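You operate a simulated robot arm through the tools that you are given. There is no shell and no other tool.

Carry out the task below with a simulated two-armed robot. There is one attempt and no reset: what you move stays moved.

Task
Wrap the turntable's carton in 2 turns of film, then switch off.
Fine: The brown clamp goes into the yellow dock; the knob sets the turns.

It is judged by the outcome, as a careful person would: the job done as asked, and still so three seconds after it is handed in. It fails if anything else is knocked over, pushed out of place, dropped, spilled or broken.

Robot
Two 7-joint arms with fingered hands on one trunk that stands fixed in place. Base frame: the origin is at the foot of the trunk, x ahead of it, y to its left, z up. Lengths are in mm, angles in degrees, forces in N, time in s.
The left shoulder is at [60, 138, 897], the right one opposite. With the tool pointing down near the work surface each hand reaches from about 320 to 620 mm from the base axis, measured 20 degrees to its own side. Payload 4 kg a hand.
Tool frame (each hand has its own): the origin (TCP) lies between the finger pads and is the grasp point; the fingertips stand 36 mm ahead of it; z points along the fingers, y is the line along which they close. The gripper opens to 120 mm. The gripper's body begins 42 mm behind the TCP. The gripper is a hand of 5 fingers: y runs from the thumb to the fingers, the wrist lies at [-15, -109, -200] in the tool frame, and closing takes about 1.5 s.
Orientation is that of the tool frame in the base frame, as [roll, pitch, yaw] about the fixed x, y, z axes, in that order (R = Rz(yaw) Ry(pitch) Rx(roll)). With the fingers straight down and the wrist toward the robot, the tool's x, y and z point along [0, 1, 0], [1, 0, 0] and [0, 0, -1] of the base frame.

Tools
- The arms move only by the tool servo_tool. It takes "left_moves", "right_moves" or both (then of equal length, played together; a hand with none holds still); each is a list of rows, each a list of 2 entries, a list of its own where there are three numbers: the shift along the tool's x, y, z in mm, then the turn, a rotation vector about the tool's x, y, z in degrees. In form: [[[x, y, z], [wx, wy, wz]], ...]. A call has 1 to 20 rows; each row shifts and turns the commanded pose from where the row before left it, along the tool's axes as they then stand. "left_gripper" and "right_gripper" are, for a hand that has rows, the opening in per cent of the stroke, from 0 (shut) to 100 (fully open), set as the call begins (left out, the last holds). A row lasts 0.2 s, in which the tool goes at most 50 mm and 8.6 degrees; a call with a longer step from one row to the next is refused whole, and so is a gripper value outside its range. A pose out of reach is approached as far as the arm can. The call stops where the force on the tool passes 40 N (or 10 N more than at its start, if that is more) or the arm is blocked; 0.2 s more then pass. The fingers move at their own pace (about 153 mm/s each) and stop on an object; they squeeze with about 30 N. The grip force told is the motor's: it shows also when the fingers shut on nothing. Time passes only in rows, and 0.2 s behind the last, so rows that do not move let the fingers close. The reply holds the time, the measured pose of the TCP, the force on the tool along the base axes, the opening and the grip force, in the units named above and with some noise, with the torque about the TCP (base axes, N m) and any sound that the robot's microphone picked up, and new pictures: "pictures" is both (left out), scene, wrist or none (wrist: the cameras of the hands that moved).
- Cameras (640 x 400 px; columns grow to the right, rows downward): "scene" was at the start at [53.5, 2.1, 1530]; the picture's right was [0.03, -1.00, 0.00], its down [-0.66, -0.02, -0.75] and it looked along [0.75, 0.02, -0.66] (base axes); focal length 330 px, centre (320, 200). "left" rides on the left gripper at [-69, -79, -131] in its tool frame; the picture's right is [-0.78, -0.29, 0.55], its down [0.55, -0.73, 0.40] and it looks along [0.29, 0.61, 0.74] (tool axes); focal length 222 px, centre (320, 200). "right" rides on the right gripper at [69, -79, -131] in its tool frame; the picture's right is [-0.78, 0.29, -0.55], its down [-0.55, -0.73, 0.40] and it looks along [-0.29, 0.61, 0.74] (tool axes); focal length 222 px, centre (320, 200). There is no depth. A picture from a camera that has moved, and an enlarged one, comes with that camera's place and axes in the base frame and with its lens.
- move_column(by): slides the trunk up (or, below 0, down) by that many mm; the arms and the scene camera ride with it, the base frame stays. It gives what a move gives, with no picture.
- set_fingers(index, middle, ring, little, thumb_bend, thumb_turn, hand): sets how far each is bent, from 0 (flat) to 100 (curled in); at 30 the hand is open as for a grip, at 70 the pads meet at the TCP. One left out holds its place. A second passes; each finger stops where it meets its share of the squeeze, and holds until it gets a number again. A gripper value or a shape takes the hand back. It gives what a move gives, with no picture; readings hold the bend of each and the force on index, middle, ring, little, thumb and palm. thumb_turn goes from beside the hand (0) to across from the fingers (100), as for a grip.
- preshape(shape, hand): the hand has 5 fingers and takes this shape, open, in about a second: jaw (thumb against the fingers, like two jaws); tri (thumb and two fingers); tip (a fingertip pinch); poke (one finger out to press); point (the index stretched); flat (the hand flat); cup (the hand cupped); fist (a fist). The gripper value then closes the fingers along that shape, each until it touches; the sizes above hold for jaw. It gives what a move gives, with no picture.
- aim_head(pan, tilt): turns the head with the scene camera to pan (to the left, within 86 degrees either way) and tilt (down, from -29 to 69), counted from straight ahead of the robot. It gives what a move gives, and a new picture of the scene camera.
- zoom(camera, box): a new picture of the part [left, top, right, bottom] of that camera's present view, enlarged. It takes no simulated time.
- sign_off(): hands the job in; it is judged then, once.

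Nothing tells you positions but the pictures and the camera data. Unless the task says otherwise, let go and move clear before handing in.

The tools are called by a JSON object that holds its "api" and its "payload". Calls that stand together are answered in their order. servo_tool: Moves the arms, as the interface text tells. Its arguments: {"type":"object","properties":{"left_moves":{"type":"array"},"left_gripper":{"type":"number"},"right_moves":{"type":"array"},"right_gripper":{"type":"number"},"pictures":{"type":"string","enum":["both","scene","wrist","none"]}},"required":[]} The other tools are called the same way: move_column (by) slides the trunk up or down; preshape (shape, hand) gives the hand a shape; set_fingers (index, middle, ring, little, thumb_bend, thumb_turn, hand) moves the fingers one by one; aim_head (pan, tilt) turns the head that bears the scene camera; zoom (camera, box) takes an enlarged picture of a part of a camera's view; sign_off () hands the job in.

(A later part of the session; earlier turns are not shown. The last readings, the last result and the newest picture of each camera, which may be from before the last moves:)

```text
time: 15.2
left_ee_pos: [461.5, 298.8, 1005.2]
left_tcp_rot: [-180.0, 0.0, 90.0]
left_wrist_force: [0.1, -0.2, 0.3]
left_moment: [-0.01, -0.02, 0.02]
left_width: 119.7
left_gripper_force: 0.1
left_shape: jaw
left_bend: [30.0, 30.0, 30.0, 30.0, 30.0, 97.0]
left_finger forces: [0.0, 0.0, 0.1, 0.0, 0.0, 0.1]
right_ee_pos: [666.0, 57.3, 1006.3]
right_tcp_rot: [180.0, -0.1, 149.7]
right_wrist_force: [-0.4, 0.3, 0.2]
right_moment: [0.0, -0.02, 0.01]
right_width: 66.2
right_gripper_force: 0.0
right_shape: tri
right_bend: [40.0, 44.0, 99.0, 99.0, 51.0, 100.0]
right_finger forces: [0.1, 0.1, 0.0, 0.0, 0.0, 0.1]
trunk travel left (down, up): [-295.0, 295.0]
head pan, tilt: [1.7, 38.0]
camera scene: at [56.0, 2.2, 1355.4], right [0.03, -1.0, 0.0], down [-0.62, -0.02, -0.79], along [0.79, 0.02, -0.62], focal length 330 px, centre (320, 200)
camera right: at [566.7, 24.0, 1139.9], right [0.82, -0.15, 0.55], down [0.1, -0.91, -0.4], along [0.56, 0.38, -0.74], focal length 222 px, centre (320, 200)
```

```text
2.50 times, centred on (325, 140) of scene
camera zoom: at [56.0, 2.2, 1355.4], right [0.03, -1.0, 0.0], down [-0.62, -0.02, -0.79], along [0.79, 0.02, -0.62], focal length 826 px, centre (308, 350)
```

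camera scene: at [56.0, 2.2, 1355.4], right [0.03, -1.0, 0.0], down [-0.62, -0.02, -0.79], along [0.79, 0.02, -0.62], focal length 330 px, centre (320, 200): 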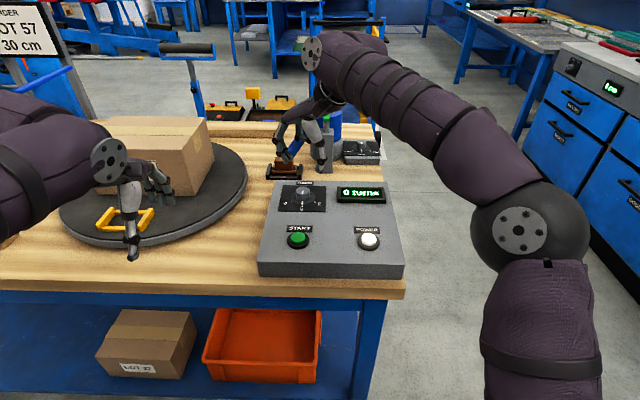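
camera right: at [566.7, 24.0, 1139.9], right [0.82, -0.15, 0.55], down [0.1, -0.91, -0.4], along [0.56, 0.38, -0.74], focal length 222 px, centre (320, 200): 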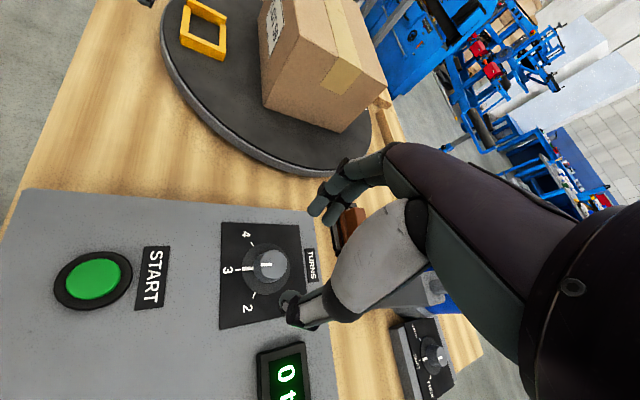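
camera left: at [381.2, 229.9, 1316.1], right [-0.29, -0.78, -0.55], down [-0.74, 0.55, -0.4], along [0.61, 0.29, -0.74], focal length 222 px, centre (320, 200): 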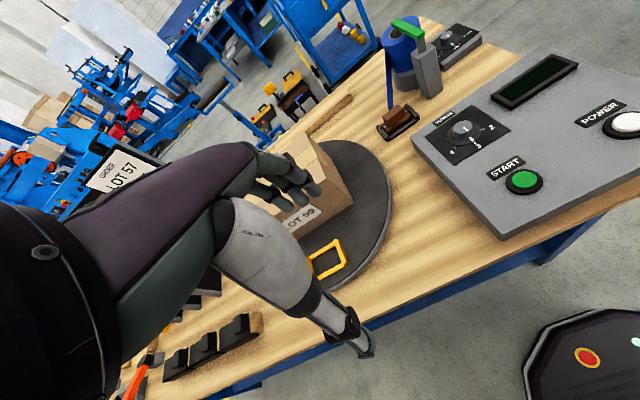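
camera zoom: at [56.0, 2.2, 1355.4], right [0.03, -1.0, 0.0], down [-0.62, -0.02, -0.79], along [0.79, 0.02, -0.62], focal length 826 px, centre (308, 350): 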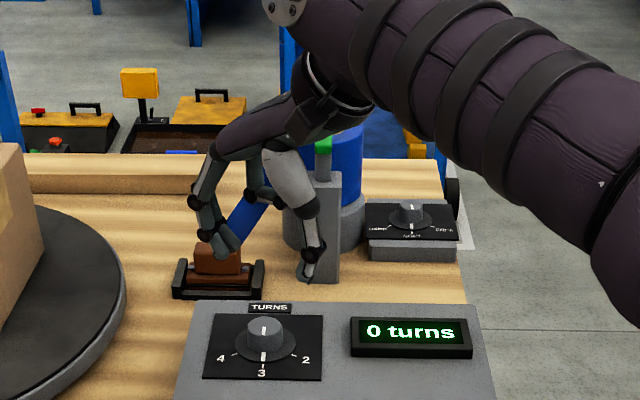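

Dock is confirmed at about (582, 436, 885) and the clamp handle top at about (818, 121, 895). Now I'll turn back to yaw 90 and descend over the knob.

{"api": "servo_tool", "payload": {"right_moves": [[[0, 0, 0], [0, 0, 8.5]], [[0, 0, 0], [0, 0, 8.5]], [[0, 0, 0], [0, 0, 8.5]], [[0, 0, 0], [0, 0, 8.5]], [[0, 0, 0], [0, 0, 8.5]], [[0, 0, 0], [0, 0, 8.5]], [[0, 0, 0], [0, 0, 8.5]], [[2, 1, 40], [0, 0, 0]], [[0, 0, 30], [0, 0, 0]], [[0, 0, 0], [0, 0, 0]]], "right_gripper": 50, "pictures": "both"}}

{"api": "zoom", "payload": {"camera": "right", "box": [200, 150, 400, 330]}}

{"api": "zoom", "payload": {"camera": "scene", "box": [250, 150, 390, 240]}}

{"api": "zoom", "payload": {"camera": "left", "box": [400, 0, 640, 160]}}

```text
time: 17.4
left_ee_pos: [461.0, 299.3, 1004.2]
left_tcp_rot: [-180.0, -0.1, 90.0]
left_wrist_force: [0.2, -1.1, 0.1]
left_moment: [-0.02, 0.02, 0.0]
left_width: 119.9
left_gripper_force: 0.0
left_shape: jaw
left_bend: [30.0, 30.0, 30.0, 30.0, 30.0, 97.0]
left_finger forces: [0.0, 0.0, 0.0, 0.0, 0.1, 0.1]
right_ee_pos: [666.2, 58.8, 937.0]
right_tcp_rot: [-180.0, 0.0, 90.0]
right_wrist_force: [-0.2, 0.7, 0.5]
right_moment: [-0.01, -0.01, 0.01]
right_width: 60.0
right_gripper_force: 0.0
right_shape: tri
right_bend: [42.0, 46.0, 99.0, 99.0, 56.0, 100.0]
right_finger forces: [0.0, 0.0, 0.0, 0.1, 0.1, 0.0]
trunk travel left (down, up): [-295.0, 295.0]
head pan, tilt: [1.7, 38.0]
camera scene: at [55.9, 2.3, 1355.4], right [0.03, -1.0, 0.0], down [-0.62, -0.02, -0.79], along [0.79, 0.02, -0.62], focal length 330 px, centre (320, 200)
camera right: at [588.8, 128.7, 1069.7], right [0.29, -0.78, 0.55], down [-0.73, -0.55, -0.4], along [0.61, -0.29, -0.74], focal length 222 px, centre (320, 200)
```

scene: 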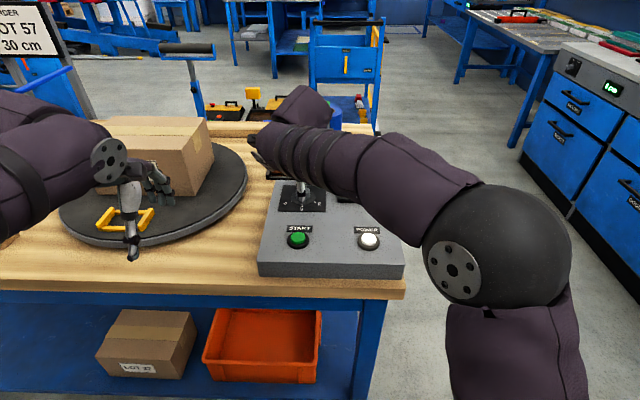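
right: 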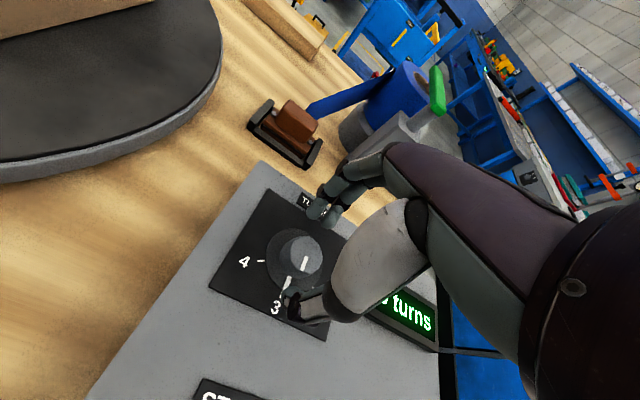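

```text
2.22 times, centred on (300, 240) of right
camera zoom: at [588.8, 128.7, 1069.7], right [0.29, -0.78, 0.55], down [-0.73, -0.55, -0.4], along [0.61, -0.29, -0.74], focal length 494 px, centre (364, 111)
```

zoom: 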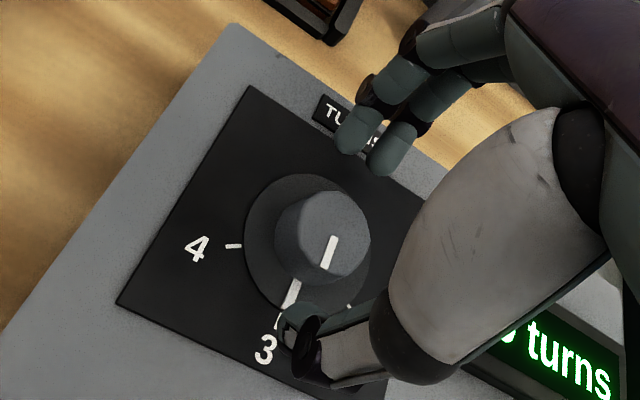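

```text
4.44 times, centred on (320, 195) of scene
camera zoom: at [55.9, 2.3, 1355.4], right [0.03, -1.0, 0.0], down [-0.62, -0.02, -0.79], along [0.79, 0.02, -0.62], focal length 1469 px, centre (320, 222)
```

zoom: 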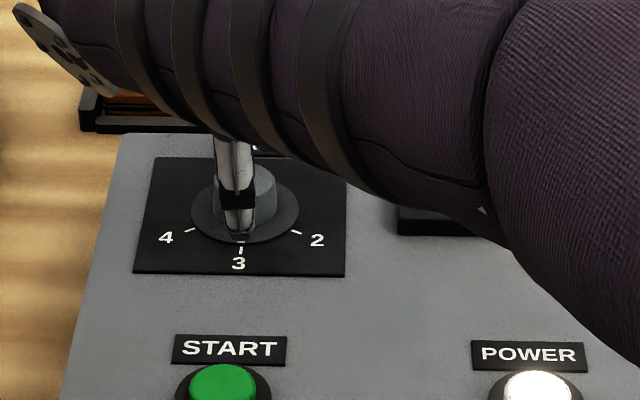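

```text
2.50 times, centred on (520, 80) of left
camera zoom: at [380.9, 230.0, 1136.6], right [-0.29, -0.78, -0.55], down [-0.73, 0.55, -0.4], along [0.61, 0.29, -0.74], focal length 555 px, centre (-180, 500)
```

zoom: 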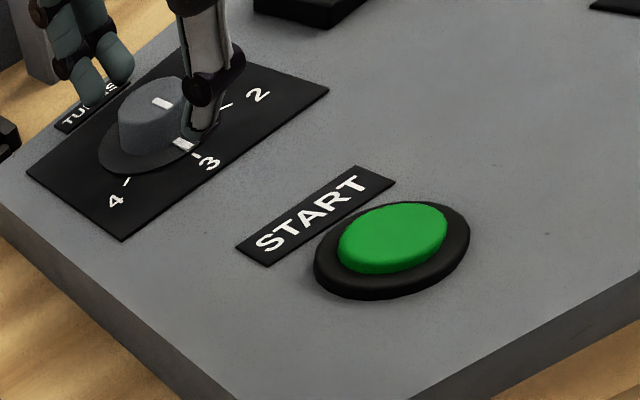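

The thumb and two fingers straddle the knob. I'll descend the last bit and close on it.

{"api": "servo_tool", "payload": {"right_moves": [[[0, 0, 5], [0, 0, 0]], [[0, 0, 4], [0, 0, 0]], [[0, 0, 3], [0, 0, 0]], [[0, 0, 2], [0, 0, 0]], [[0, 0, 0], [0, 0, 0]]], "pictures": "wrist"}}

{"api": "zoom", "payload": {"camera": "left", "box": [400, 0, 560, 100]}}

{"api": "zoom", "payload": {"camera": "right", "box": [200, 150, 400, 330]}}

```text
time: 18.6
left_ee_pos: [459.7, 297.8, 1004.9]
left_tcp_rot: [-180.0, 0.0, 90.0]
left_wrist_force: [0.2, -0.9, 0.3]
left_moment: [0.0, 0.01, -0.01]
left_width: 120.0
left_gripper_force: 0.1
left_shape: jaw
left_bend: [30.0, 30.0, 30.0, 30.0, 30.0, 97.0]
left_finger forces: [0.0, 0.0, 0.0, 0.0, 0.1, 0.0]
right_ee_pos: [666.4, 60.5, 922.4]
right_tcp_rot: [-180.0, 0.0, 90.0]
right_wrist_force: [-0.1, 0.6, 0.9]
right_moment: [-0.05, 0.0, 0.0]
right_width: 60.3
right_gripper_force: 0.1
right_shape: tri
right_bend: [42.0, 46.0, 99.0, 99.0, 56.0, 100.0]
right_finger forces: [0.1, 0.1, 0.0, 0.0, 0.0, 0.1]
trunk travel left (down, up): [-295.0, 295.0]
head pan, tilt: [1.7, 38.0]
camera right: at [588.4, 128.7, 1055.8], right [0.29, -0.78, 0.55], down [-0.73, -0.55, -0.4], along [0.61, -0.29, -0.74], focal length 222 px, centre (320, 200)
```

right: 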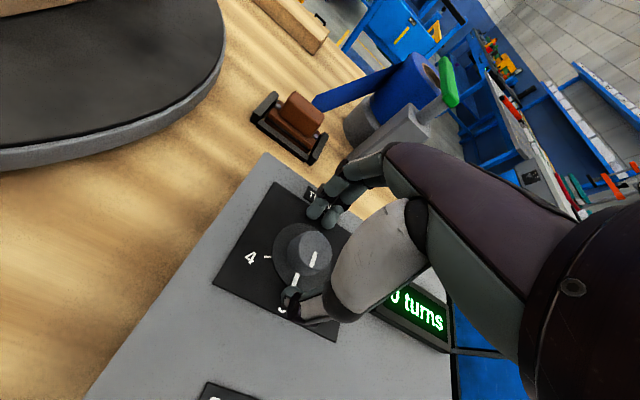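

```text
4.00 times, centred on (480, 50) of left
camera zoom: at [380.9, 230.0, 1136.5], right [-0.29, -0.78, -0.55], down [-0.73, 0.55, -0.4], along [0.61, 0.29, -0.74], focal length 888 px, centre (-320, 800)
```

zoom: 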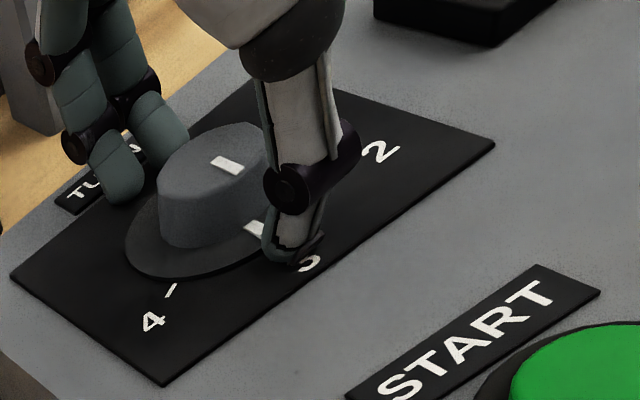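

```text
2.22 times, centred on (300, 240) of right
camera zoom: at [588.4, 128.7, 1055.8], right [0.29, -0.78, 0.55], down [-0.73, -0.55, -0.4], along [0.61, -0.29, -0.74], focal length 494 px, centre (364, 111)
```

zoom: 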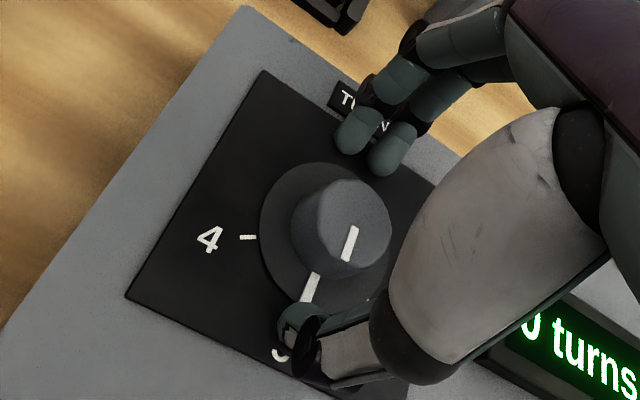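

The tips are just above the knob's skirt. Closing on the knob now.

{"api": "servo_tool", "payload": {"right_moves": [[[0, 0, 0], [0, 0, 0]], [[0, 0, 0], [0, 0, 0]], [[0, 0, 0], [0, 0, 0]], [[0, 0, 0], [0, 0, 0]], [[0, 0, 0], [0, 0, 0]], [[0, 0, 0], [0, 0, 0]], [[0, 0, 0], [0, 0, 0]]], "right_gripper": 0, "pictures": "wrist"}}

{"api": "zoom", "payload": {"camera": "left", "box": [400, 0, 560, 100]}}

{"api": "zoom", "payload": {"camera": "right", "box": [200, 150, 400, 330]}}

```text
time: 20.2
left_ee_pos: [460.1, 298.7, 1006.0]
left_tcp_rot: [-179.9, 0.0, 89.9]
left_wrist_force: [0.2, 0.2, -0.3]
left_moment: [-0.01, 0.04, 0.02]
left_width: 119.7
left_gripper_force: 0.0
left_shape: jaw
left_bend: [30.0, 30.0, 30.0, 30.0, 30.0, 97.0]
left_finger forces: [0.0, 0.1, 0.0, 0.0, 0.0, 0.0]
right_ee_pos: [667.6, 58.3, 921.8]
right_tcp_rot: [180.0, 0.0, 90.0]
right_wrist_force: [-1.0, 0.3, -2.4]
right_moment: [0.02, 0.05, 0.0]
right_width: 25.2
right_gripper_force: 30.0
right_shape: tri
right_bend: [72.0, 62.0, 100.0, 100.0, 69.0, 100.0]
right_finger forces: [13.1, 12.8, 0.0, 0.0, 26.9, 0.0]
trunk travel left (down, up): [-295.0, 295.0]
head pan, tilt: [1.7, 38.0]
camera right: at [588.5, 128.6, 1055.7], right [0.29, -0.78, 0.55], down [-0.74, -0.55, -0.4], along [0.61, -0.29, -0.74], focal length 222 px, centre (320, 200)
```

right: 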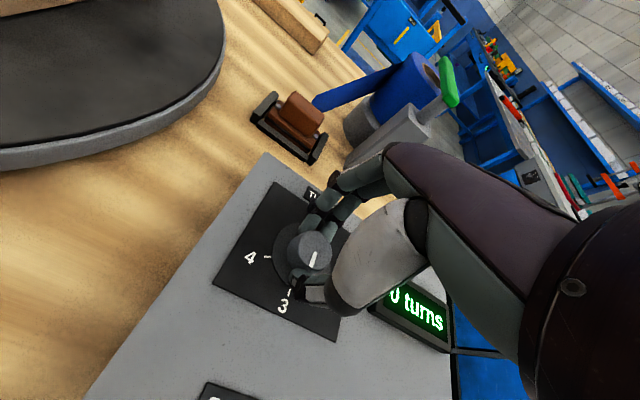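

```text
4.00 times, centred on (480, 50) of left
camera zoom: at [380.9, 230.0, 1136.5], right [-0.29, -0.78, -0.55], down [-0.73, 0.55, -0.4], along [0.61, 0.29, -0.74], focal length 888 px, centre (-320, 800)
```

zoom: 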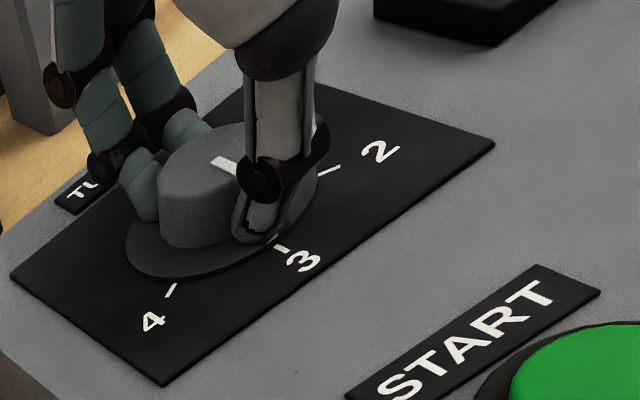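

```text
2.22 times, centred on (300, 240) of right
camera zoom: at [588.5, 128.6, 1055.7], right [0.29, -0.78, 0.55], down [-0.74, -0.55, -0.4], along [0.61, -0.29, -0.74], focal length 494 px, centre (364, 111)
```

zoom: 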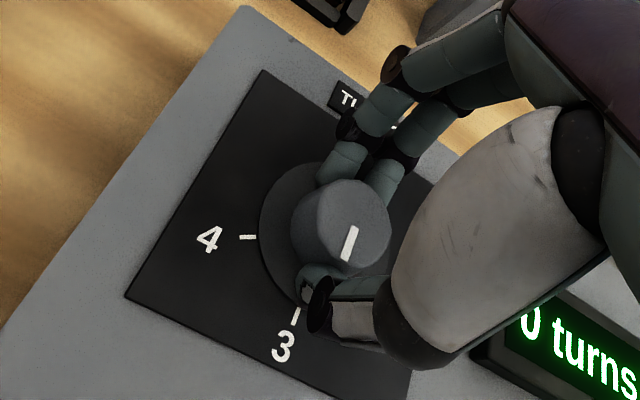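

The grip on the knob is good, with balanced forces. Turning it 60° counter-clockwise (seen from above) toward 2.

{"api": "servo_tool", "payload": {"right_moves": [[[0, 0, 0], [0, 0, -8.57]], [[0, 0, 0], [0, 0, -8.57]], [[0, 0, 0], [0, 0, -8.57]], [[0, 0, 0], [0, 0, -8.57]], [[0, 0, 0], [0, 0, -8.57]], [[0, 0, 0], [0, 0, -8.57]], [[0, 0, 0], [0, 0, -8.57]], [[0, 0, 0], [0, 0, 0]]], "pictures": "both"}}

{"api": "zoom", "payload": {"camera": "right", "box": [200, 150, 400, 330]}}

{"api": "zoom", "payload": {"camera": "left", "box": [400, 0, 560, 100]}}

{"api": "zoom", "payload": {"camera": "scene", "box": [250, 150, 390, 240]}}

```text
time: 22.0
left_ee_pos: [460.5, 299.5, 1004.6]
left_tcp_rot: [-180.0, 0.0, 90.0]
left_wrist_force: [0.4, -0.4, -0.1]
left_moment: [-0.03, 0.0, 0.01]
left_width: 119.9
left_gripper_force: 0.0
left_shape: jaw
left_bend: [30.0, 30.0, 30.0, 30.0, 30.0, 97.0]
left_finger forces: [0.1, 0.1, 0.0, 0.0, 0.0, 0.0]
right_ee_pos: [666.4, 61.2, 923.3]
right_tcp_rot: [179.9, 0.1, 150.2]
right_wrist_force: [-2.4, 5.4, -1.0]
right_moment: [0.2, 0.07, 0.03]
right_width: 24.5
right_gripper_force: 29.8
right_shape: tri
right_bend: [72.0, 62.0, 100.0, 100.0, 69.0, 100.0]
right_finger forces: [16.8, 13.7, 0.1, 0.0, 25.8, 0.0]
trunk travel left (down, up): [-295.0, 295.0]
head pan, tilt: [1.7, 38.0]
camera scene: at [55.9, 2.7, 1355.4], right [0.03, -1.0, 0.0], down [-0.62, -0.02, -0.79], along [0.79, 0.02, -0.62], focal length 330 px, centre (320, 200)
camera right: at [567.9, 26.0, 1056.1], right [0.83, -0.14, 0.55], down [0.11, -0.91, -0.4], along [0.55, 0.39, -0.74], focal length 222 px, centre (320, 200)
```

scene: 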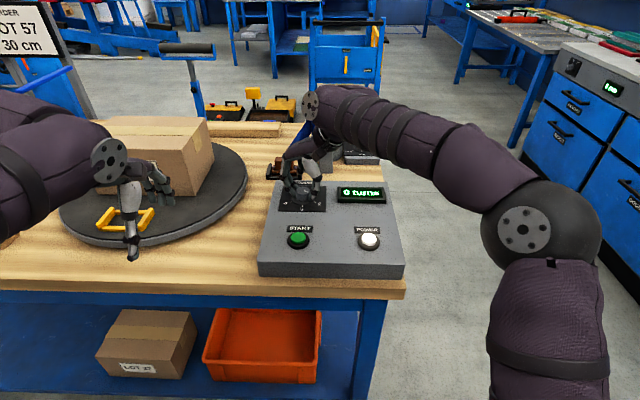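
right: 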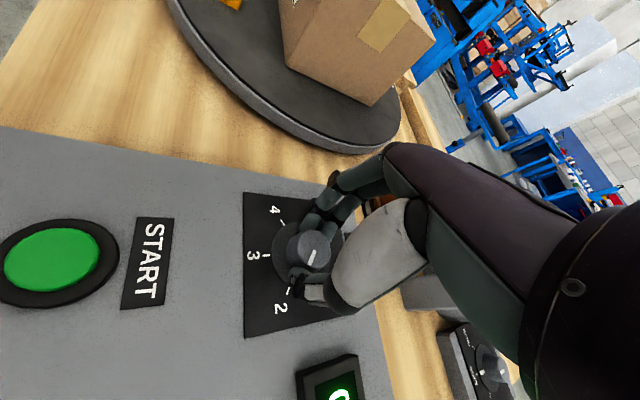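

```text
2.22 times, centred on (300, 240) of right
camera zoom: at [567.9, 26.0, 1056.1], right [0.83, -0.14, 0.55], down [0.11, -0.91, -0.4], along [0.55, 0.39, -0.74], focal length 494 px, centre (364, 111)
```

zoom: 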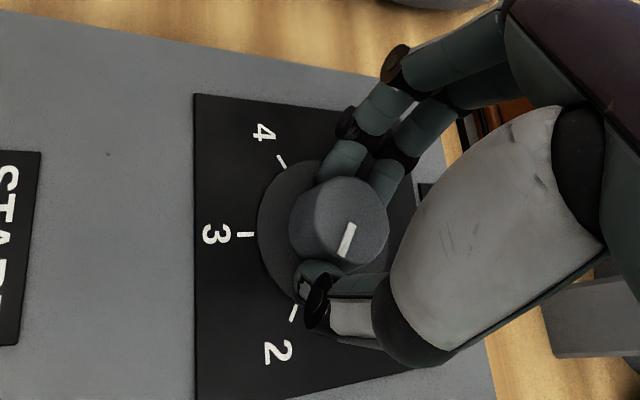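

```text
4.00 times, centred on (480, 50) of left
camera zoom: at [380.8, 230.4, 1136.5], right [-0.29, -0.79, -0.55], down [-0.73, 0.55, -0.4], along [0.61, 0.29, -0.74], focal length 888 px, centre (-320, 800)
```

zoom: 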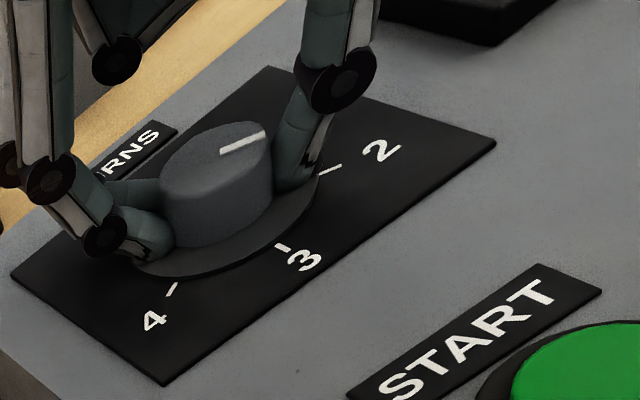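

```text
4.44 times, centred on (320, 195) of scene
camera zoom: at [55.9, 2.7, 1355.4], right [0.03, -1.0, 0.0], down [-0.62, -0.02, -0.79], along [0.79, 0.02, -0.62], focal length 1469 px, centre (320, 222)
```

zoom: 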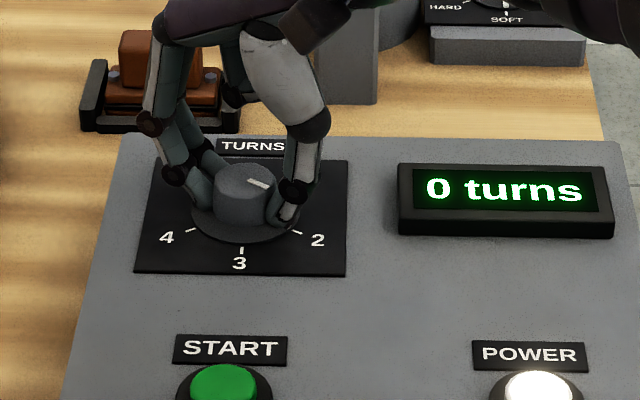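

The pointer now aims at 2. I'll open the fingers, lift off and check it.

{"api": "servo_tool", "payload": {"right_moves": [[[0, 0, 0], [0, 0, 0]], [[0, 0, 0], [0, 0, 0]], [[0, 0, 0], [0, 0, 0]], [[0, 0, 0], [0, 0, 0]], [[0, 0, -25], [0, 0, 0]], [[0, 0, -35], [0, 0, 0]], [[-20, 0, -40], [0, 0, 0]], [[0, -40, 0], [0, 0, 0]], [[0, -45, 0], [0, 0, 0]], [[0, -45, 0], [0, 0, 0]], [[0, -45, 0], [0, 0, 0]], [[0, 0, 0], [0, 0, 0]]], "right_gripper": 55, "pictures": "both"}}

{"api": "zoom", "payload": {"camera": "scene", "box": [250, 150, 410, 290]}}

{"api": "zoom", "payload": {"camera": "left", "box": [400, 0, 560, 100]}}

```text
time: 24.6
left_ee_pos: [461.3, 299.8, 1005.3]
left_tcp_rot: [180.0, 0.0, 90.0]
left_wrist_force: [-0.9, -0.5, -0.1]
left_moment: [0.05, 0.02, 0.0]
left_width: 119.8
left_gripper_force: 0.0
left_shape: jaw
left_bend: [30.0, 30.0, 30.0, 30.0, 30.0, 97.0]
left_finger forces: [0.1, 0.1, 0.1, 0.0, 0.0, 0.1]
right_ee_pos: [598.1, -101.8, 1023.7]
right_tcp_rot: [-180.0, 0.0, 149.9]
right_wrist_force: [-0.6, 0.3, 0.5]
right_moment: [0.01, 0.0, -0.03]
right_width: 65.9
right_gripper_force: 0.1
right_shape: tri
right_bend: [40.0, 44.0, 99.0, 99.0, 51.0, 100.0]
right_finger forces: [0.0, 0.0, 0.0, 0.0, 0.1, 0.0]
trunk travel left (down, up): [-295.0, 295.0]
head pan, tilt: [1.7, 38.0]
camera scene: at [55.8, 2.1, 1355.4], right [0.03, -1.0, 0.0], down [-0.62, -0.02, -0.79], along [0.79, 0.02, -0.62], focal length 330 px, centre (320, 200)
camera right: at [498.6, -136.6, 1156.9], right [0.83, -0.14, 0.55], down [0.11, -0.91, -0.4], along [0.55, 0.39, -0.74], focal length 222 px, centre (320, 200)
```

scene: 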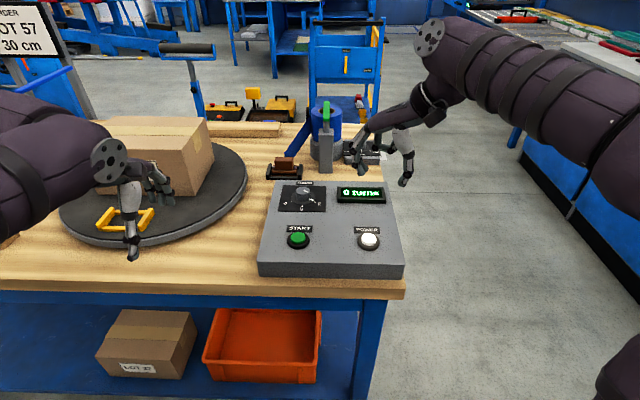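
right: 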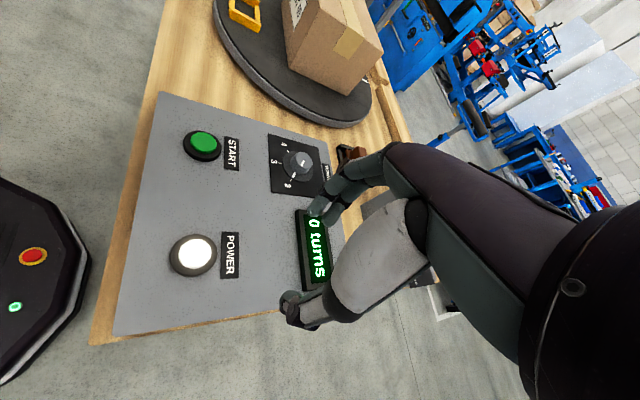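

```text
2.86 times, centred on (330, 220) of scene
camera zoom: at [55.8, 2.1, 1355.4], right [0.03, -1.0, 0.0], down [-0.62, -0.02, -0.79], along [0.79, 0.02, -0.62], focal length 944 px, centre (291, 143)
```

zoom: 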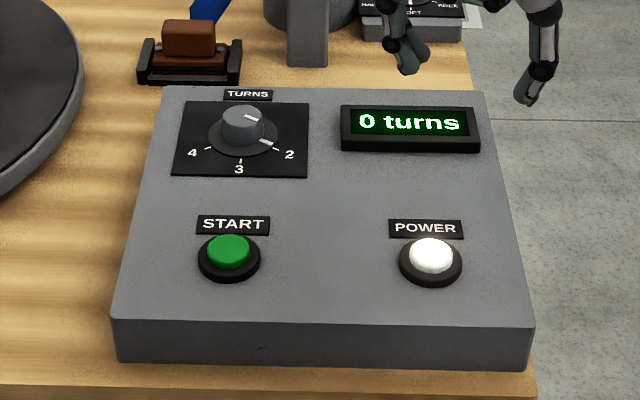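

```text
4.00 times, centred on (480, 50) of left
camera zoom: at [380.8, 229.9, 1136.6], right [-0.29, -0.78, -0.55], down [-0.74, 0.55, -0.4], along [0.61, 0.29, -0.74], focal length 888 px, centre (-320, 800)
```

zoom: 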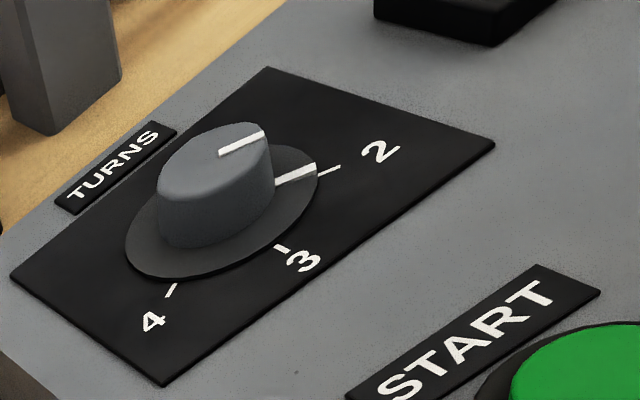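

The knob is cleanly on 2. Next is the clamp, which the left hand must carry, so I'll study it on its rest and study the dock.

{"api": "zoom", "payload": {"camera": "left", "box": [320, 0, 440, 90]}}

{"api": "zoom", "payload": {"camera": "scene", "box": [255, 130, 325, 195]}}

{"api": "zoom", "payload": {"camera": "right", "box": [220, 0, 300, 50]}}

{"api": "zoom", "payload": {"camera": "scene", "box": [50, 180, 190, 260]}}

```text
4.44 times, centred on (380, 45) of left
camera zoom: at [380.8, 229.9, 1136.6], right [-0.29, -0.78, -0.55], down [-0.74, 0.55, -0.4], along [0.61, 0.29, -0.74], focal length 987 px, centre (53, 889)
```

zoom: 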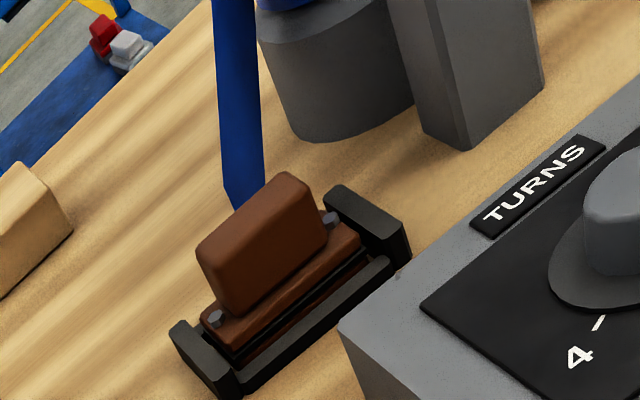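

```text
6.15 times, centred on (290, 162) of scene
camera zoom: at [55.8, 2.1, 1355.4], right [0.03, -1.0, 0.0], down [-0.62, -0.02, -0.79], along [0.79, 0.02, -0.62], focal length 2034 px, centre (505, 431)
```

zoom: 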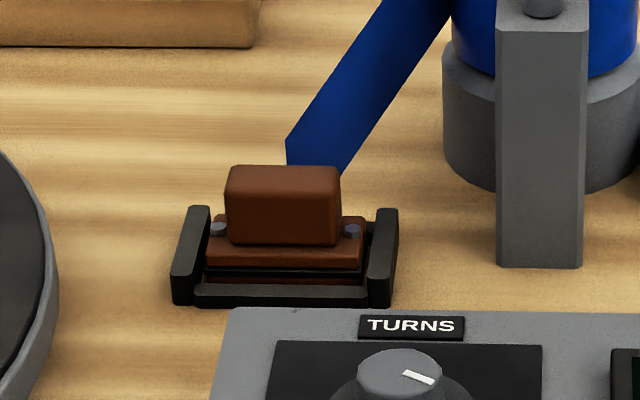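

```text
8.00 times, centred on (260, 25) of right
camera zoom: at [498.6, -136.6, 1156.9], right [0.83, -0.14, 0.55], down [0.11, -0.91, -0.4], along [0.55, 0.39, -0.74], focal length 1777 px, centre (800, 1600)
```

zoom: 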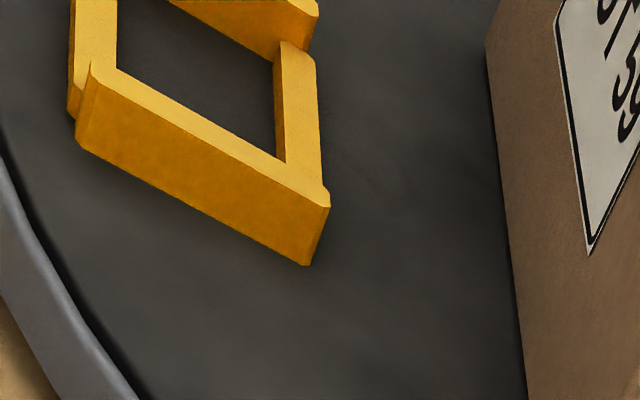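

```text
4.57 times, centred on (120, 220) of scene
camera zoom: at [55.8, 2.1, 1355.4], right [0.03, -1.0, 0.0], down [-0.62, -0.02, -0.79], along [0.79, 0.02, -0.62], focal length 1511 px, centre (1234, 109)
```

zoom: 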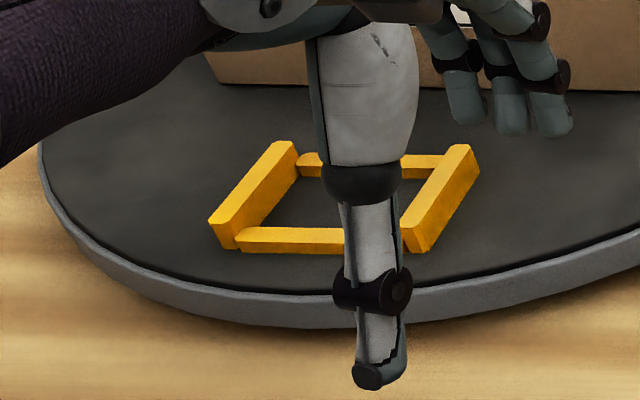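

Knob is set. The clamp is a brown handle about 50 mm wide (y) and 25 mm thick (x) on a base plate, with film leaving at the back. I'll give the left hand a three-finger shape, retract the right arm and bring the left hand over the panel toward the clamp at a safe height.

{"api": "preshape", "payload": {"hand": "left", "shape": "tri"}}

{"api": "servo_tool", "payload": {"left_moves": [[[0, 0, -25], [0, 0, 0]], [[-44, 20, 0], [0, 0, 0]], [[-44, 20, 0], [0, 0, 0]], [[-45, 20, 0], [0, 0, 0]], [[-45, 20, 0], [0, 0, 0]], [[0, 40, 0], [0, 0, 0]], [[0, 40, 0], [0, 0, 0]], [[0, 40, 0], [0, 0, 0]], [[0, 40, 0], [0, 0, 0]], [[0, 0, 0], [0, 0, 0]]], "right_moves": [[[7, -42, 0], [0, 0, 0]], [[8, -42, 0], [0, 0, 0]], [[7, -42, 0], [0, 0, 0]], [[8, -42, 0], [0, 0, 0]], [[0, 0, 0], [0, 0, 0]], [[0, 0, 0], [0, 0, 0]], [[0, 0, 0], [0, 0, 0]], [[0, 0, 0], [0, 0, 0]], [[0, 0, 0], [0, 0, 0]], [[0, 0, 0], [0, 0, 0]]], "pictures": "both"}}

```text
time: 25.5
left_ee_pos: [460.1, 297.6, 1005.3]
left_tcp_rot: [-179.9, 0.0, 90.0]
left_wrist_force: [0.5, 0.3, -0.4]
left_moment: [0.0, -0.02, 0.0]
left_width: 119.6
left_gripper_force: 0.0
left_shape: tri
left_bend: [30.0, 30.0, 99.0, 99.0, 30.0, 97.0]
left_finger forces: [0.0, 0.0, 0.1, 0.0, 0.0, 0.0]
right_ee_pos: [598.3, -102.5, 1023.1]
right_tcp_rot: [-180.0, 0.0, 149.9]
right_wrist_force: [-0.3, -0.6, 0.0]
right_moment: [0.01, -0.03, 0.03]
right_width: 66.0
right_gripper_force: 0.1
right_shape: tri
right_bend: [40.0, 44.0, 99.0, 99.0, 51.0, 100.0]
right_finger forces: [0.0, 0.0, 0.0, 0.1, 0.1, 0.0]
trunk travel left (down, up): [-295.0, 295.0]
head pan, tilt: [1.7, 38.0]
```

```text
time: 27.7
left_ee_pos: [700.7, 119.6, 1028.4]
left_tcp_rot: [-180.0, 0.0, 90.0]
left_wrist_force: [0.4, -0.5, -0.4]
left_moment: [0.0, -0.01, 0.0]
left_width: 119.7
left_gripper_force: 0.1
left_shape: tri
left_bend: [30.0, 30.0, 99.0, 99.0, 30.0, 97.0]
left_finger forces: [0.1, 0.0, 0.1, 0.0, 0.1, 0.0]
right_ee_pos: [487.4, -233.0, 1023.6]
right_tcp_rot: [180.0, 0.1, 150.0]
right_wrist_force: [-0.2, -0.6, -0.5]
right_moment: [0.0, 0.04, -0.01]
right_width: 66.1
right_gripper_force: 0.1
right_shape: tri
right_bend: [40.0, 44.0, 99.0, 99.0, 51.0, 100.0]
right_finger forces: [0.0, 0.0, 0.0, 0.1, 0.0, 0.0]
trunk travel left (down, up): [-295.0, 295.0]
head pan, tilt: [1.7, 38.0]
camera scene: at [55.9, 2.1, 1355.4], right [0.03, -1.0, 0.0], down [-0.62, -0.02, -0.79], along [0.79, 0.02, -0.62], focal length 330 px, centre (320, 200)
camera right: at [388.2, -267.3, 1156.6], right [0.83, -0.14, 0.55], down [0.11, -0.91, -0.4], along [0.55, 0.39, -0.74], focal length 222 px, centre (320, 200)
camera left: at [620.6, 51.0, 1160.9], right [-0.29, -0.78, -0.55], down [-0.74, 0.55, -0.4], along [0.61, 0.29, -0.74], focal length 222 px, centre (320, 200)
```

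scene: 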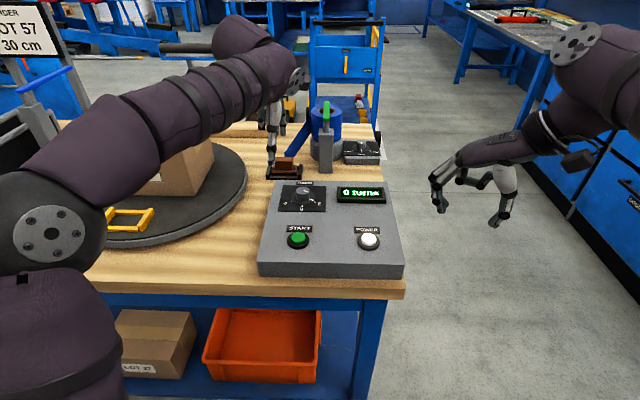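
right: 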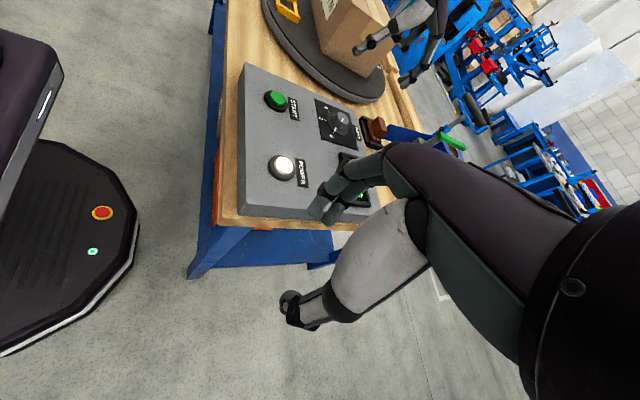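
left: 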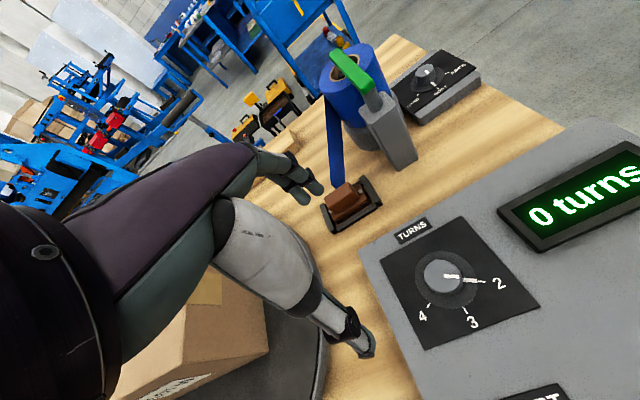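

The left hand reaches (700, 120) easily. I'll carry on forward to above the clamp and see whether the arm gets there pointing straight down.

{"api": "servo_tool", "payload": {"left_moves": [[[0, 40, 0], [0, 0, 0]], [[0, 40, 0], [0, 0, 0]], [[0, 36, 0], [0, 0, 0]], [[0, 0, 20], [0, 0, 0]], [[0, 0, 20], [0, 0, 0]], [[0, 0, 0], [0, 0, 0]]], "left_gripper": 65, "pictures": "both"}}

{"api": "zoom", "payload": {"camera": "left", "box": [220, 120, 460, 320]}}

{"api": "zoom", "payload": {"camera": "scene", "box": [230, 90, 370, 210]}}

{"api": "zoom", "payload": {"camera": "right", "box": [330, 0, 490, 160]}}

```text
time: 29.1
left_ee_pos: [796.4, 121.9, 981.7]
left_tcp_rot: [-179.9, -0.1, 90.0]
left_wrist_force: [0.0, -0.3, -0.5]
left_moment: [0.02, -0.02, 0.01]
left_width: 78.3
left_gripper_force: 0.0
left_shape: tri
left_bend: [36.0, 40.0, 99.0, 99.0, 44.0, 100.0]
left_finger forces: [0.0, 0.0, 0.0, 0.1, 0.0, 0.0]
left hand out of reach, approached as far as the arm can: row 3
right_ee_pos: [487.7, -234.0, 1022.5]
right_tcp_rot: [-180.0, 0.0, 150.0]
right_wrist_force: [0.2, 0.4, 0.3]
right_moment: [0.02, -0.03, -0.01]
right_width: 66.1
right_gripper_force: 0.1
right_shape: tri
right_bend: [40.0, 44.0, 99.0, 99.0, 51.0, 100.0]
right_finger forces: [0.0, 0.0, 0.0, 0.0, 0.0, 0.1]
trunk travel left (down, up): [-295.0, 295.0]
head pan, tilt: [1.7, 38.0]
camera scene: at [56.1, 2.3, 1355.4], right [0.03, -1.0, 0.0], down [-0.62, -0.02, -0.79], along [0.79, 0.02, -0.62], focal length 330 px, centre (320, 200)
camera left: at [716.5, 53.1, 1113.5], right [-0.29, -0.79, -0.55], down [-0.74, 0.55, -0.4], along [0.61, 0.29, -0.74], focal length 222 px, centre (320, 200)
```

scene: 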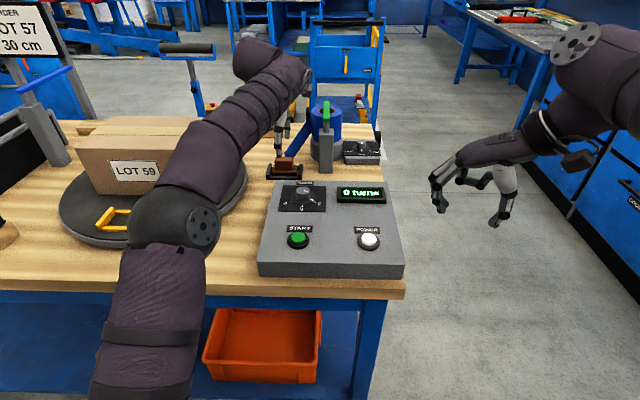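
left: 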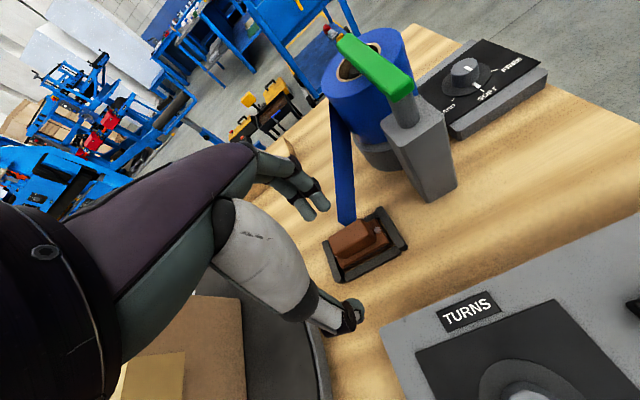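

```text
2.00 times, centred on (340, 220) of left
camera zoom: at [716.5, 53.1, 1113.5], right [-0.29, -0.79, -0.55], down [-0.74, 0.55, -0.4], along [0.61, 0.29, -0.74], focal length 444 px, centre (280, 160)
```

zoom: 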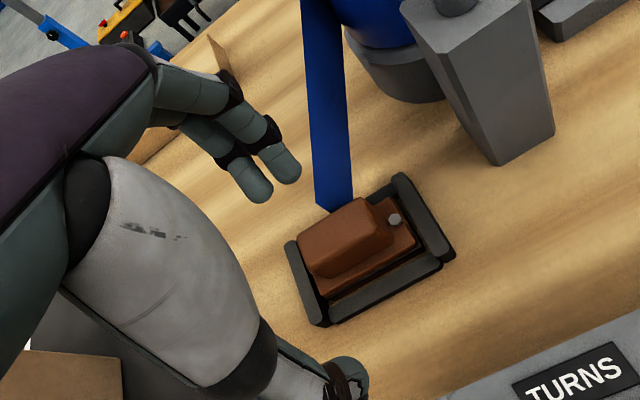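

```text
3.33 times, centred on (300, 150) of scene
camera zoom: at [56.1, 2.3, 1355.4], right [0.03, -1.0, 0.0], down [-0.62, -0.02, -0.79], along [0.79, 0.02, -0.62], focal length 1102 px, centre (387, 367)
```

zoom: 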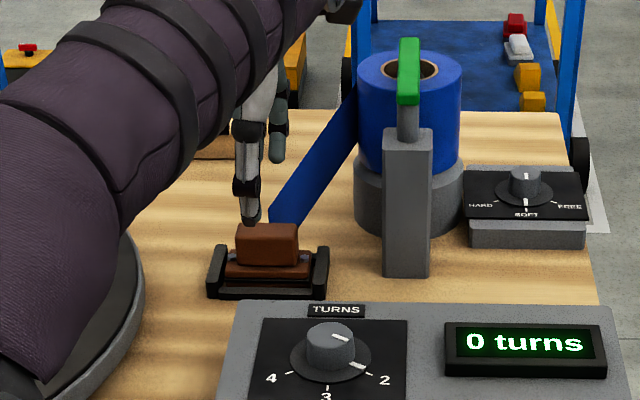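

```text
2.50 times, centred on (410, 80) of right
camera zoom: at [388.5, -267.1, 1156.5], right [0.83, -0.14, 0.55], down [0.11, -0.91, -0.4], along [0.55, 0.39, -0.74], focal length 555 px, centre (95, 500)
```

zoom: 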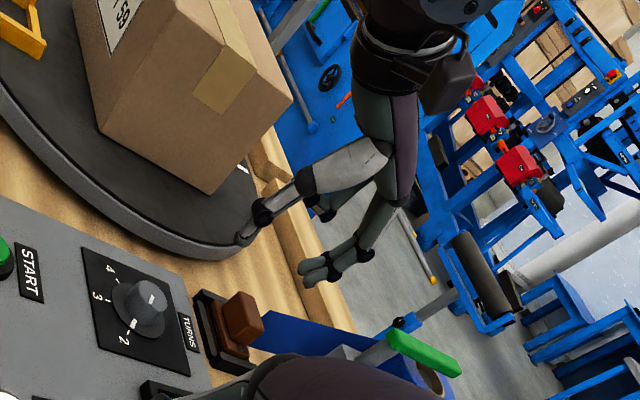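

The straight-down pose tops out near x≈796, so I'll back off a little, tilt the fingers about 12° forward and lower the trunk by 100 mm to gain reach.

{"api": "servo_tool", "payload": {"left_moves": [[[0, -40, -30], [0, 0, 0]], [[0, -40, -30], [0, 0, 0]], [[0, 0, 0], [-6, 0, 0]], [[0, 0, 0], [-6, 0, 0]], [[0, 0, 0], [0, 0, 0]]], "pictures": "none"}}

{"api": "move_column", "payload": {"by": -100}}

{"api": "aim_head", "payload": {"pan": 5, "tilt": 34}}

```text
time: 30.3
left_ee_pos: [716.2, 122.1, 1042.1]
left_tcp_rot: [168.0, 0.0, 90.0]
left_wrist_force: [0.1, -1.2, -0.4]
left_moment: [0.02, 0.0, -0.03]
left_width: 78.1
left_gripper_force: 0.0
left_shape: tri
left_bend: [36.0, 40.0, 99.0, 99.0, 44.0, 100.0]
left_finger forces: [0.0, 0.0, 0.1, 0.1, 0.0, 0.0]
right_ee_pos: [487.6, -233.0, 1023.7]
right_tcp_rot: [-180.0, -0.1, 149.9]
right_wrist_force: [-0.9, 0.3, -0.1]
right_moment: [0.0, 0.0, 0.01]
right_width: 65.8
right_gripper_force: 0.0
right_shape: tri
right_bend: [40.0, 44.0, 99.0, 99.0, 51.0, 100.0]
right_finger forces: [0.0, 0.0, 0.1, 0.0, 0.0, 0.0]
trunk travel left (down, up): [-295.0, 295.0]
head pan, tilt: [1.7, 38.0]
```

```text
time: 31.7
left_ee_pos: [715.6, 120.6, 941.9]
left_tcp_rot: [168.0, 0.0, 89.9]
left_wrist_force: [-0.4, 0.6, -0.2]
left_moment: [0.0, -0.02, 0.01]
left_width: 78.2
left_gripper_force: 0.1
left_shape: tri
left_bend: [36.0, 40.0, 99.0, 99.0, 44.0, 100.0]
left_finger forces: [0.0, 0.0, 0.0, 0.0, 0.0, 0.0]
right_ee_pos: [487.6, -232.4, 923.0]
right_tcp_rot: [-180.0, 0.1, 150.0]
right_wrist_force: [0.3, 0.1, 0.0]
right_moment: [-0.02, 0.0, 0.02]
right_width: 65.9
right_gripper_force: 0.1
right_shape: tri
right_bend: [40.0, 44.0, 99.0, 99.0, 51.0, 100.0]
right_finger forces: [0.0, 0.1, 0.0, 0.1, 0.1, 0.0]
trunk travel left (down, up): [-195.0, 395.0]
head pan, tilt: [1.7, 38.0]
```

```text
time: 32.3
left_ee_pos: [715.5, 120.1, 943.7]
left_tcp_rot: [168.1, -0.1, 90.0]
left_wrist_force: [0.2, 0.1, -0.1]
left_moment: [0.0, 0.02, 0.04]
left_width: 78.0
left_gripper_force: 0.0
left_shape: tri
left_bend: [36.0, 40.0, 99.0, 99.0, 44.0, 100.0]
left_finger forces: [0.0, 0.0, 0.0, 0.0, 0.0, 0.2]
right_ee_pos: [486.9, -233.5, 923.7]
right_tcp_rot: [-180.0, 0.0, 150.0]
right_wrist_force: [0.0, -0.1, 1.1]
right_moment: [0.0, 0.0, 0.0]
right_width: 65.6
right_gripper_force: 0.1
right_shape: tri
right_bend: [40.0, 44.0, 99.0, 99.0, 51.0, 100.0]
right_finger forces: [0.0, 0.0, 0.0, 0.1, 0.0, 0.0]
trunk travel left (down, up): [-195.0, 395.0]
head pan, tilt: [5.0, 34.0]
camera scene: at [57.9, 7.3, 1261.5], right [0.09, -1.0, 0.0], down [-0.56, -0.05, -0.83], along [0.83, 0.07, -0.56], focal length 330 px, centre (320, 200)
```

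scene: 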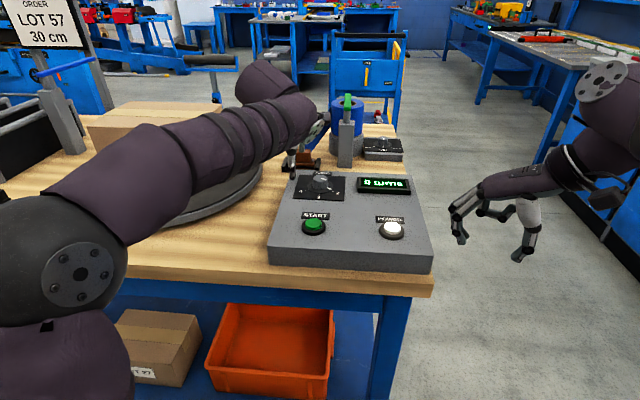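

The tilt and trunk height are set. I'll move the hand forward to hover above the clamp and compare views.

{"api": "servo_tool", "payload": {"left_moves": [[[0, 33, 0], [0, 0, 0]], [[0, 33, 0], [0, 0, 0]], [[1, 33, 0], [0, 0, 0]], [[0, 0, 0], [0, 0, 0]]], "pictures": "both"}}

{"api": "zoom", "payload": {"camera": "left", "box": [220, 120, 460, 320]}}

{"api": "zoom", "payload": {"camera": "scene", "box": [260, 90, 400, 200]}}

{"api": "zoom", "payload": {"camera": "right", "box": [330, 0, 490, 160]}}

```text
time: 33.3
left_ee_pos: [811.3, 121.4, 964.0]
left_tcp_rot: [168.0, 0.0, 90.0]
left_wrist_force: [-0.9, 0.4, -0.8]
left_moment: [0.01, 0.01, -0.01]
left_width: 78.3
left_gripper_force: 0.0
left_shape: tri
left_bend: [36.0, 40.0, 99.0, 99.0, 44.0, 100.0]
left_finger forces: [0.1, 0.1, 0.0, 0.0, 0.0, 0.1]
right_ee_pos: [487.3, -233.2, 922.8]
right_tcp_rot: [-180.0, 0.0, 149.9]
right_wrist_force: [0.1, -0.8, -0.4]
right_moment: [0.0, -0.01, 0.01]
right_width: 65.9
right_gripper_force: 0.1
right_shape: tri
right_bend: [40.0, 44.0, 99.0, 99.0, 51.0, 100.0]
right_finger forces: [0.0, 0.1, 0.1, 0.0, 0.0, 0.0]
trunk travel left (down, up): [-195.0, 395.0]
head pan, tilt: [5.0, 34.0]
camera scene: at [58.0, 7.2, 1261.5], right [0.09, -1.0, 0.0], down [-0.56, -0.05, -0.83], along [0.83, 0.07, -0.56], focal length 330 px, centre (320, 200)
camera left: at [707.2, 53.4, 1076.2], right [-0.17, -0.78, -0.6], down [-0.64, 0.55, -0.54], along [0.75, 0.29, -0.59], focal length 222 px, centre (320, 200)
```

scene: 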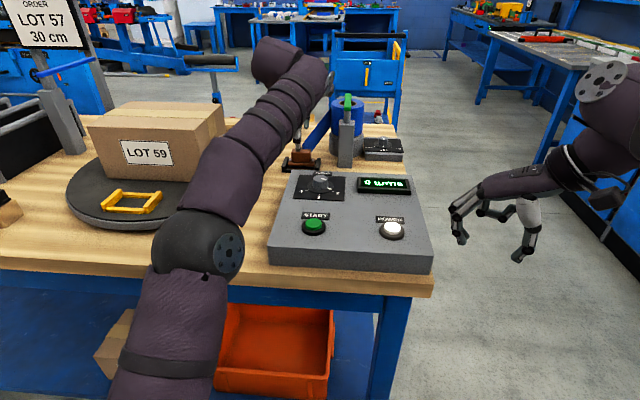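
left: 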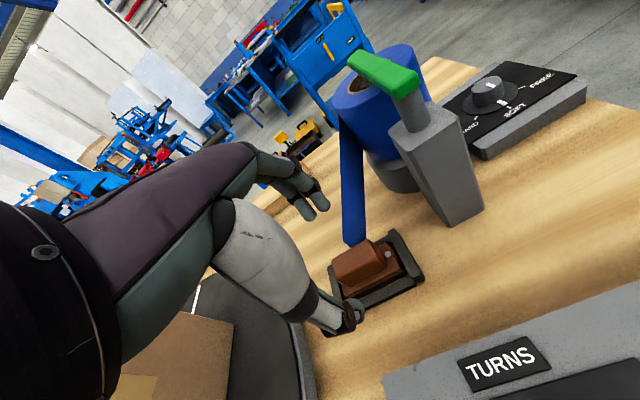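

```text
2.00 times, centred on (340, 220) of left
camera zoom: at [707.2, 53.4, 1076.2], right [-0.17, -0.78, -0.6], down [-0.64, 0.55, -0.54], along [0.75, 0.29, -0.59], focal length 444 px, centre (280, 160)
```

zoom: 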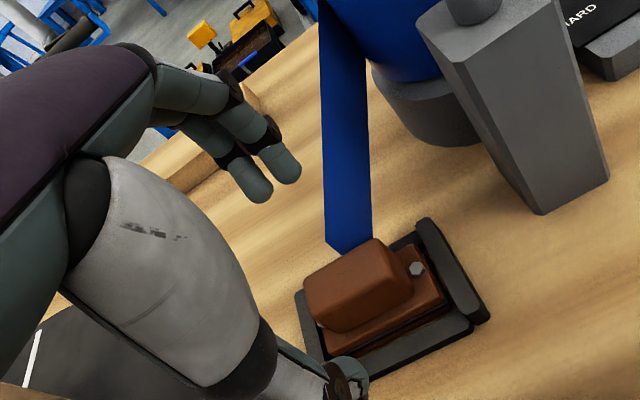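

```text
3.64 times, centred on (330, 145) of scene
camera zoom: at [58.0, 7.2, 1261.5], right [0.09, -1.0, 0.0], down [-0.56, -0.05, -0.83], along [0.83, 0.07, -0.56], focal length 1202 px, centre (284, 400)
```

zoom: 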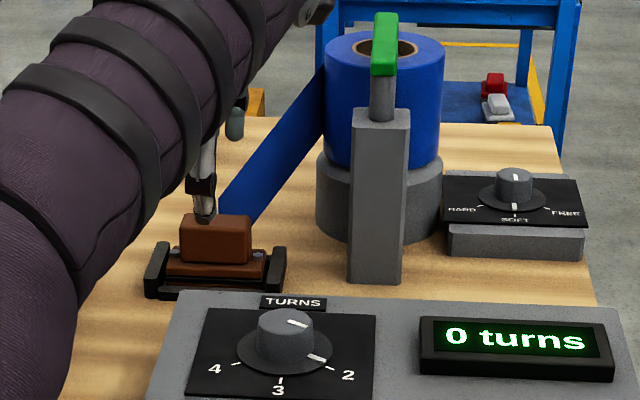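

```text
2.50 times, centred on (410, 80) of right
camera zoom: at [388.4, -267.3, 1056.5], right [0.83, -0.14, 0.55], down [0.11, -0.91, -0.4], along [0.55, 0.39, -0.74], focal length 555 px, centre (95, 500)
```

zoom: 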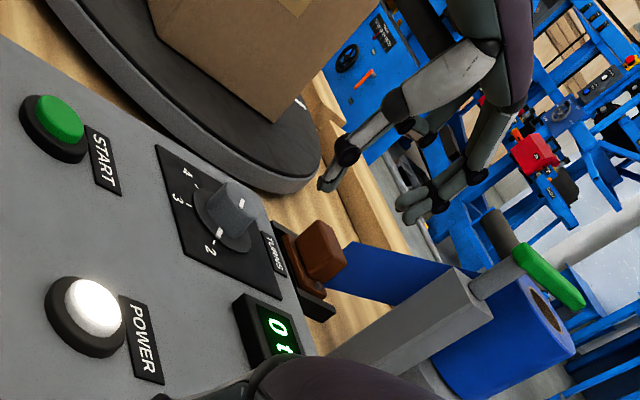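

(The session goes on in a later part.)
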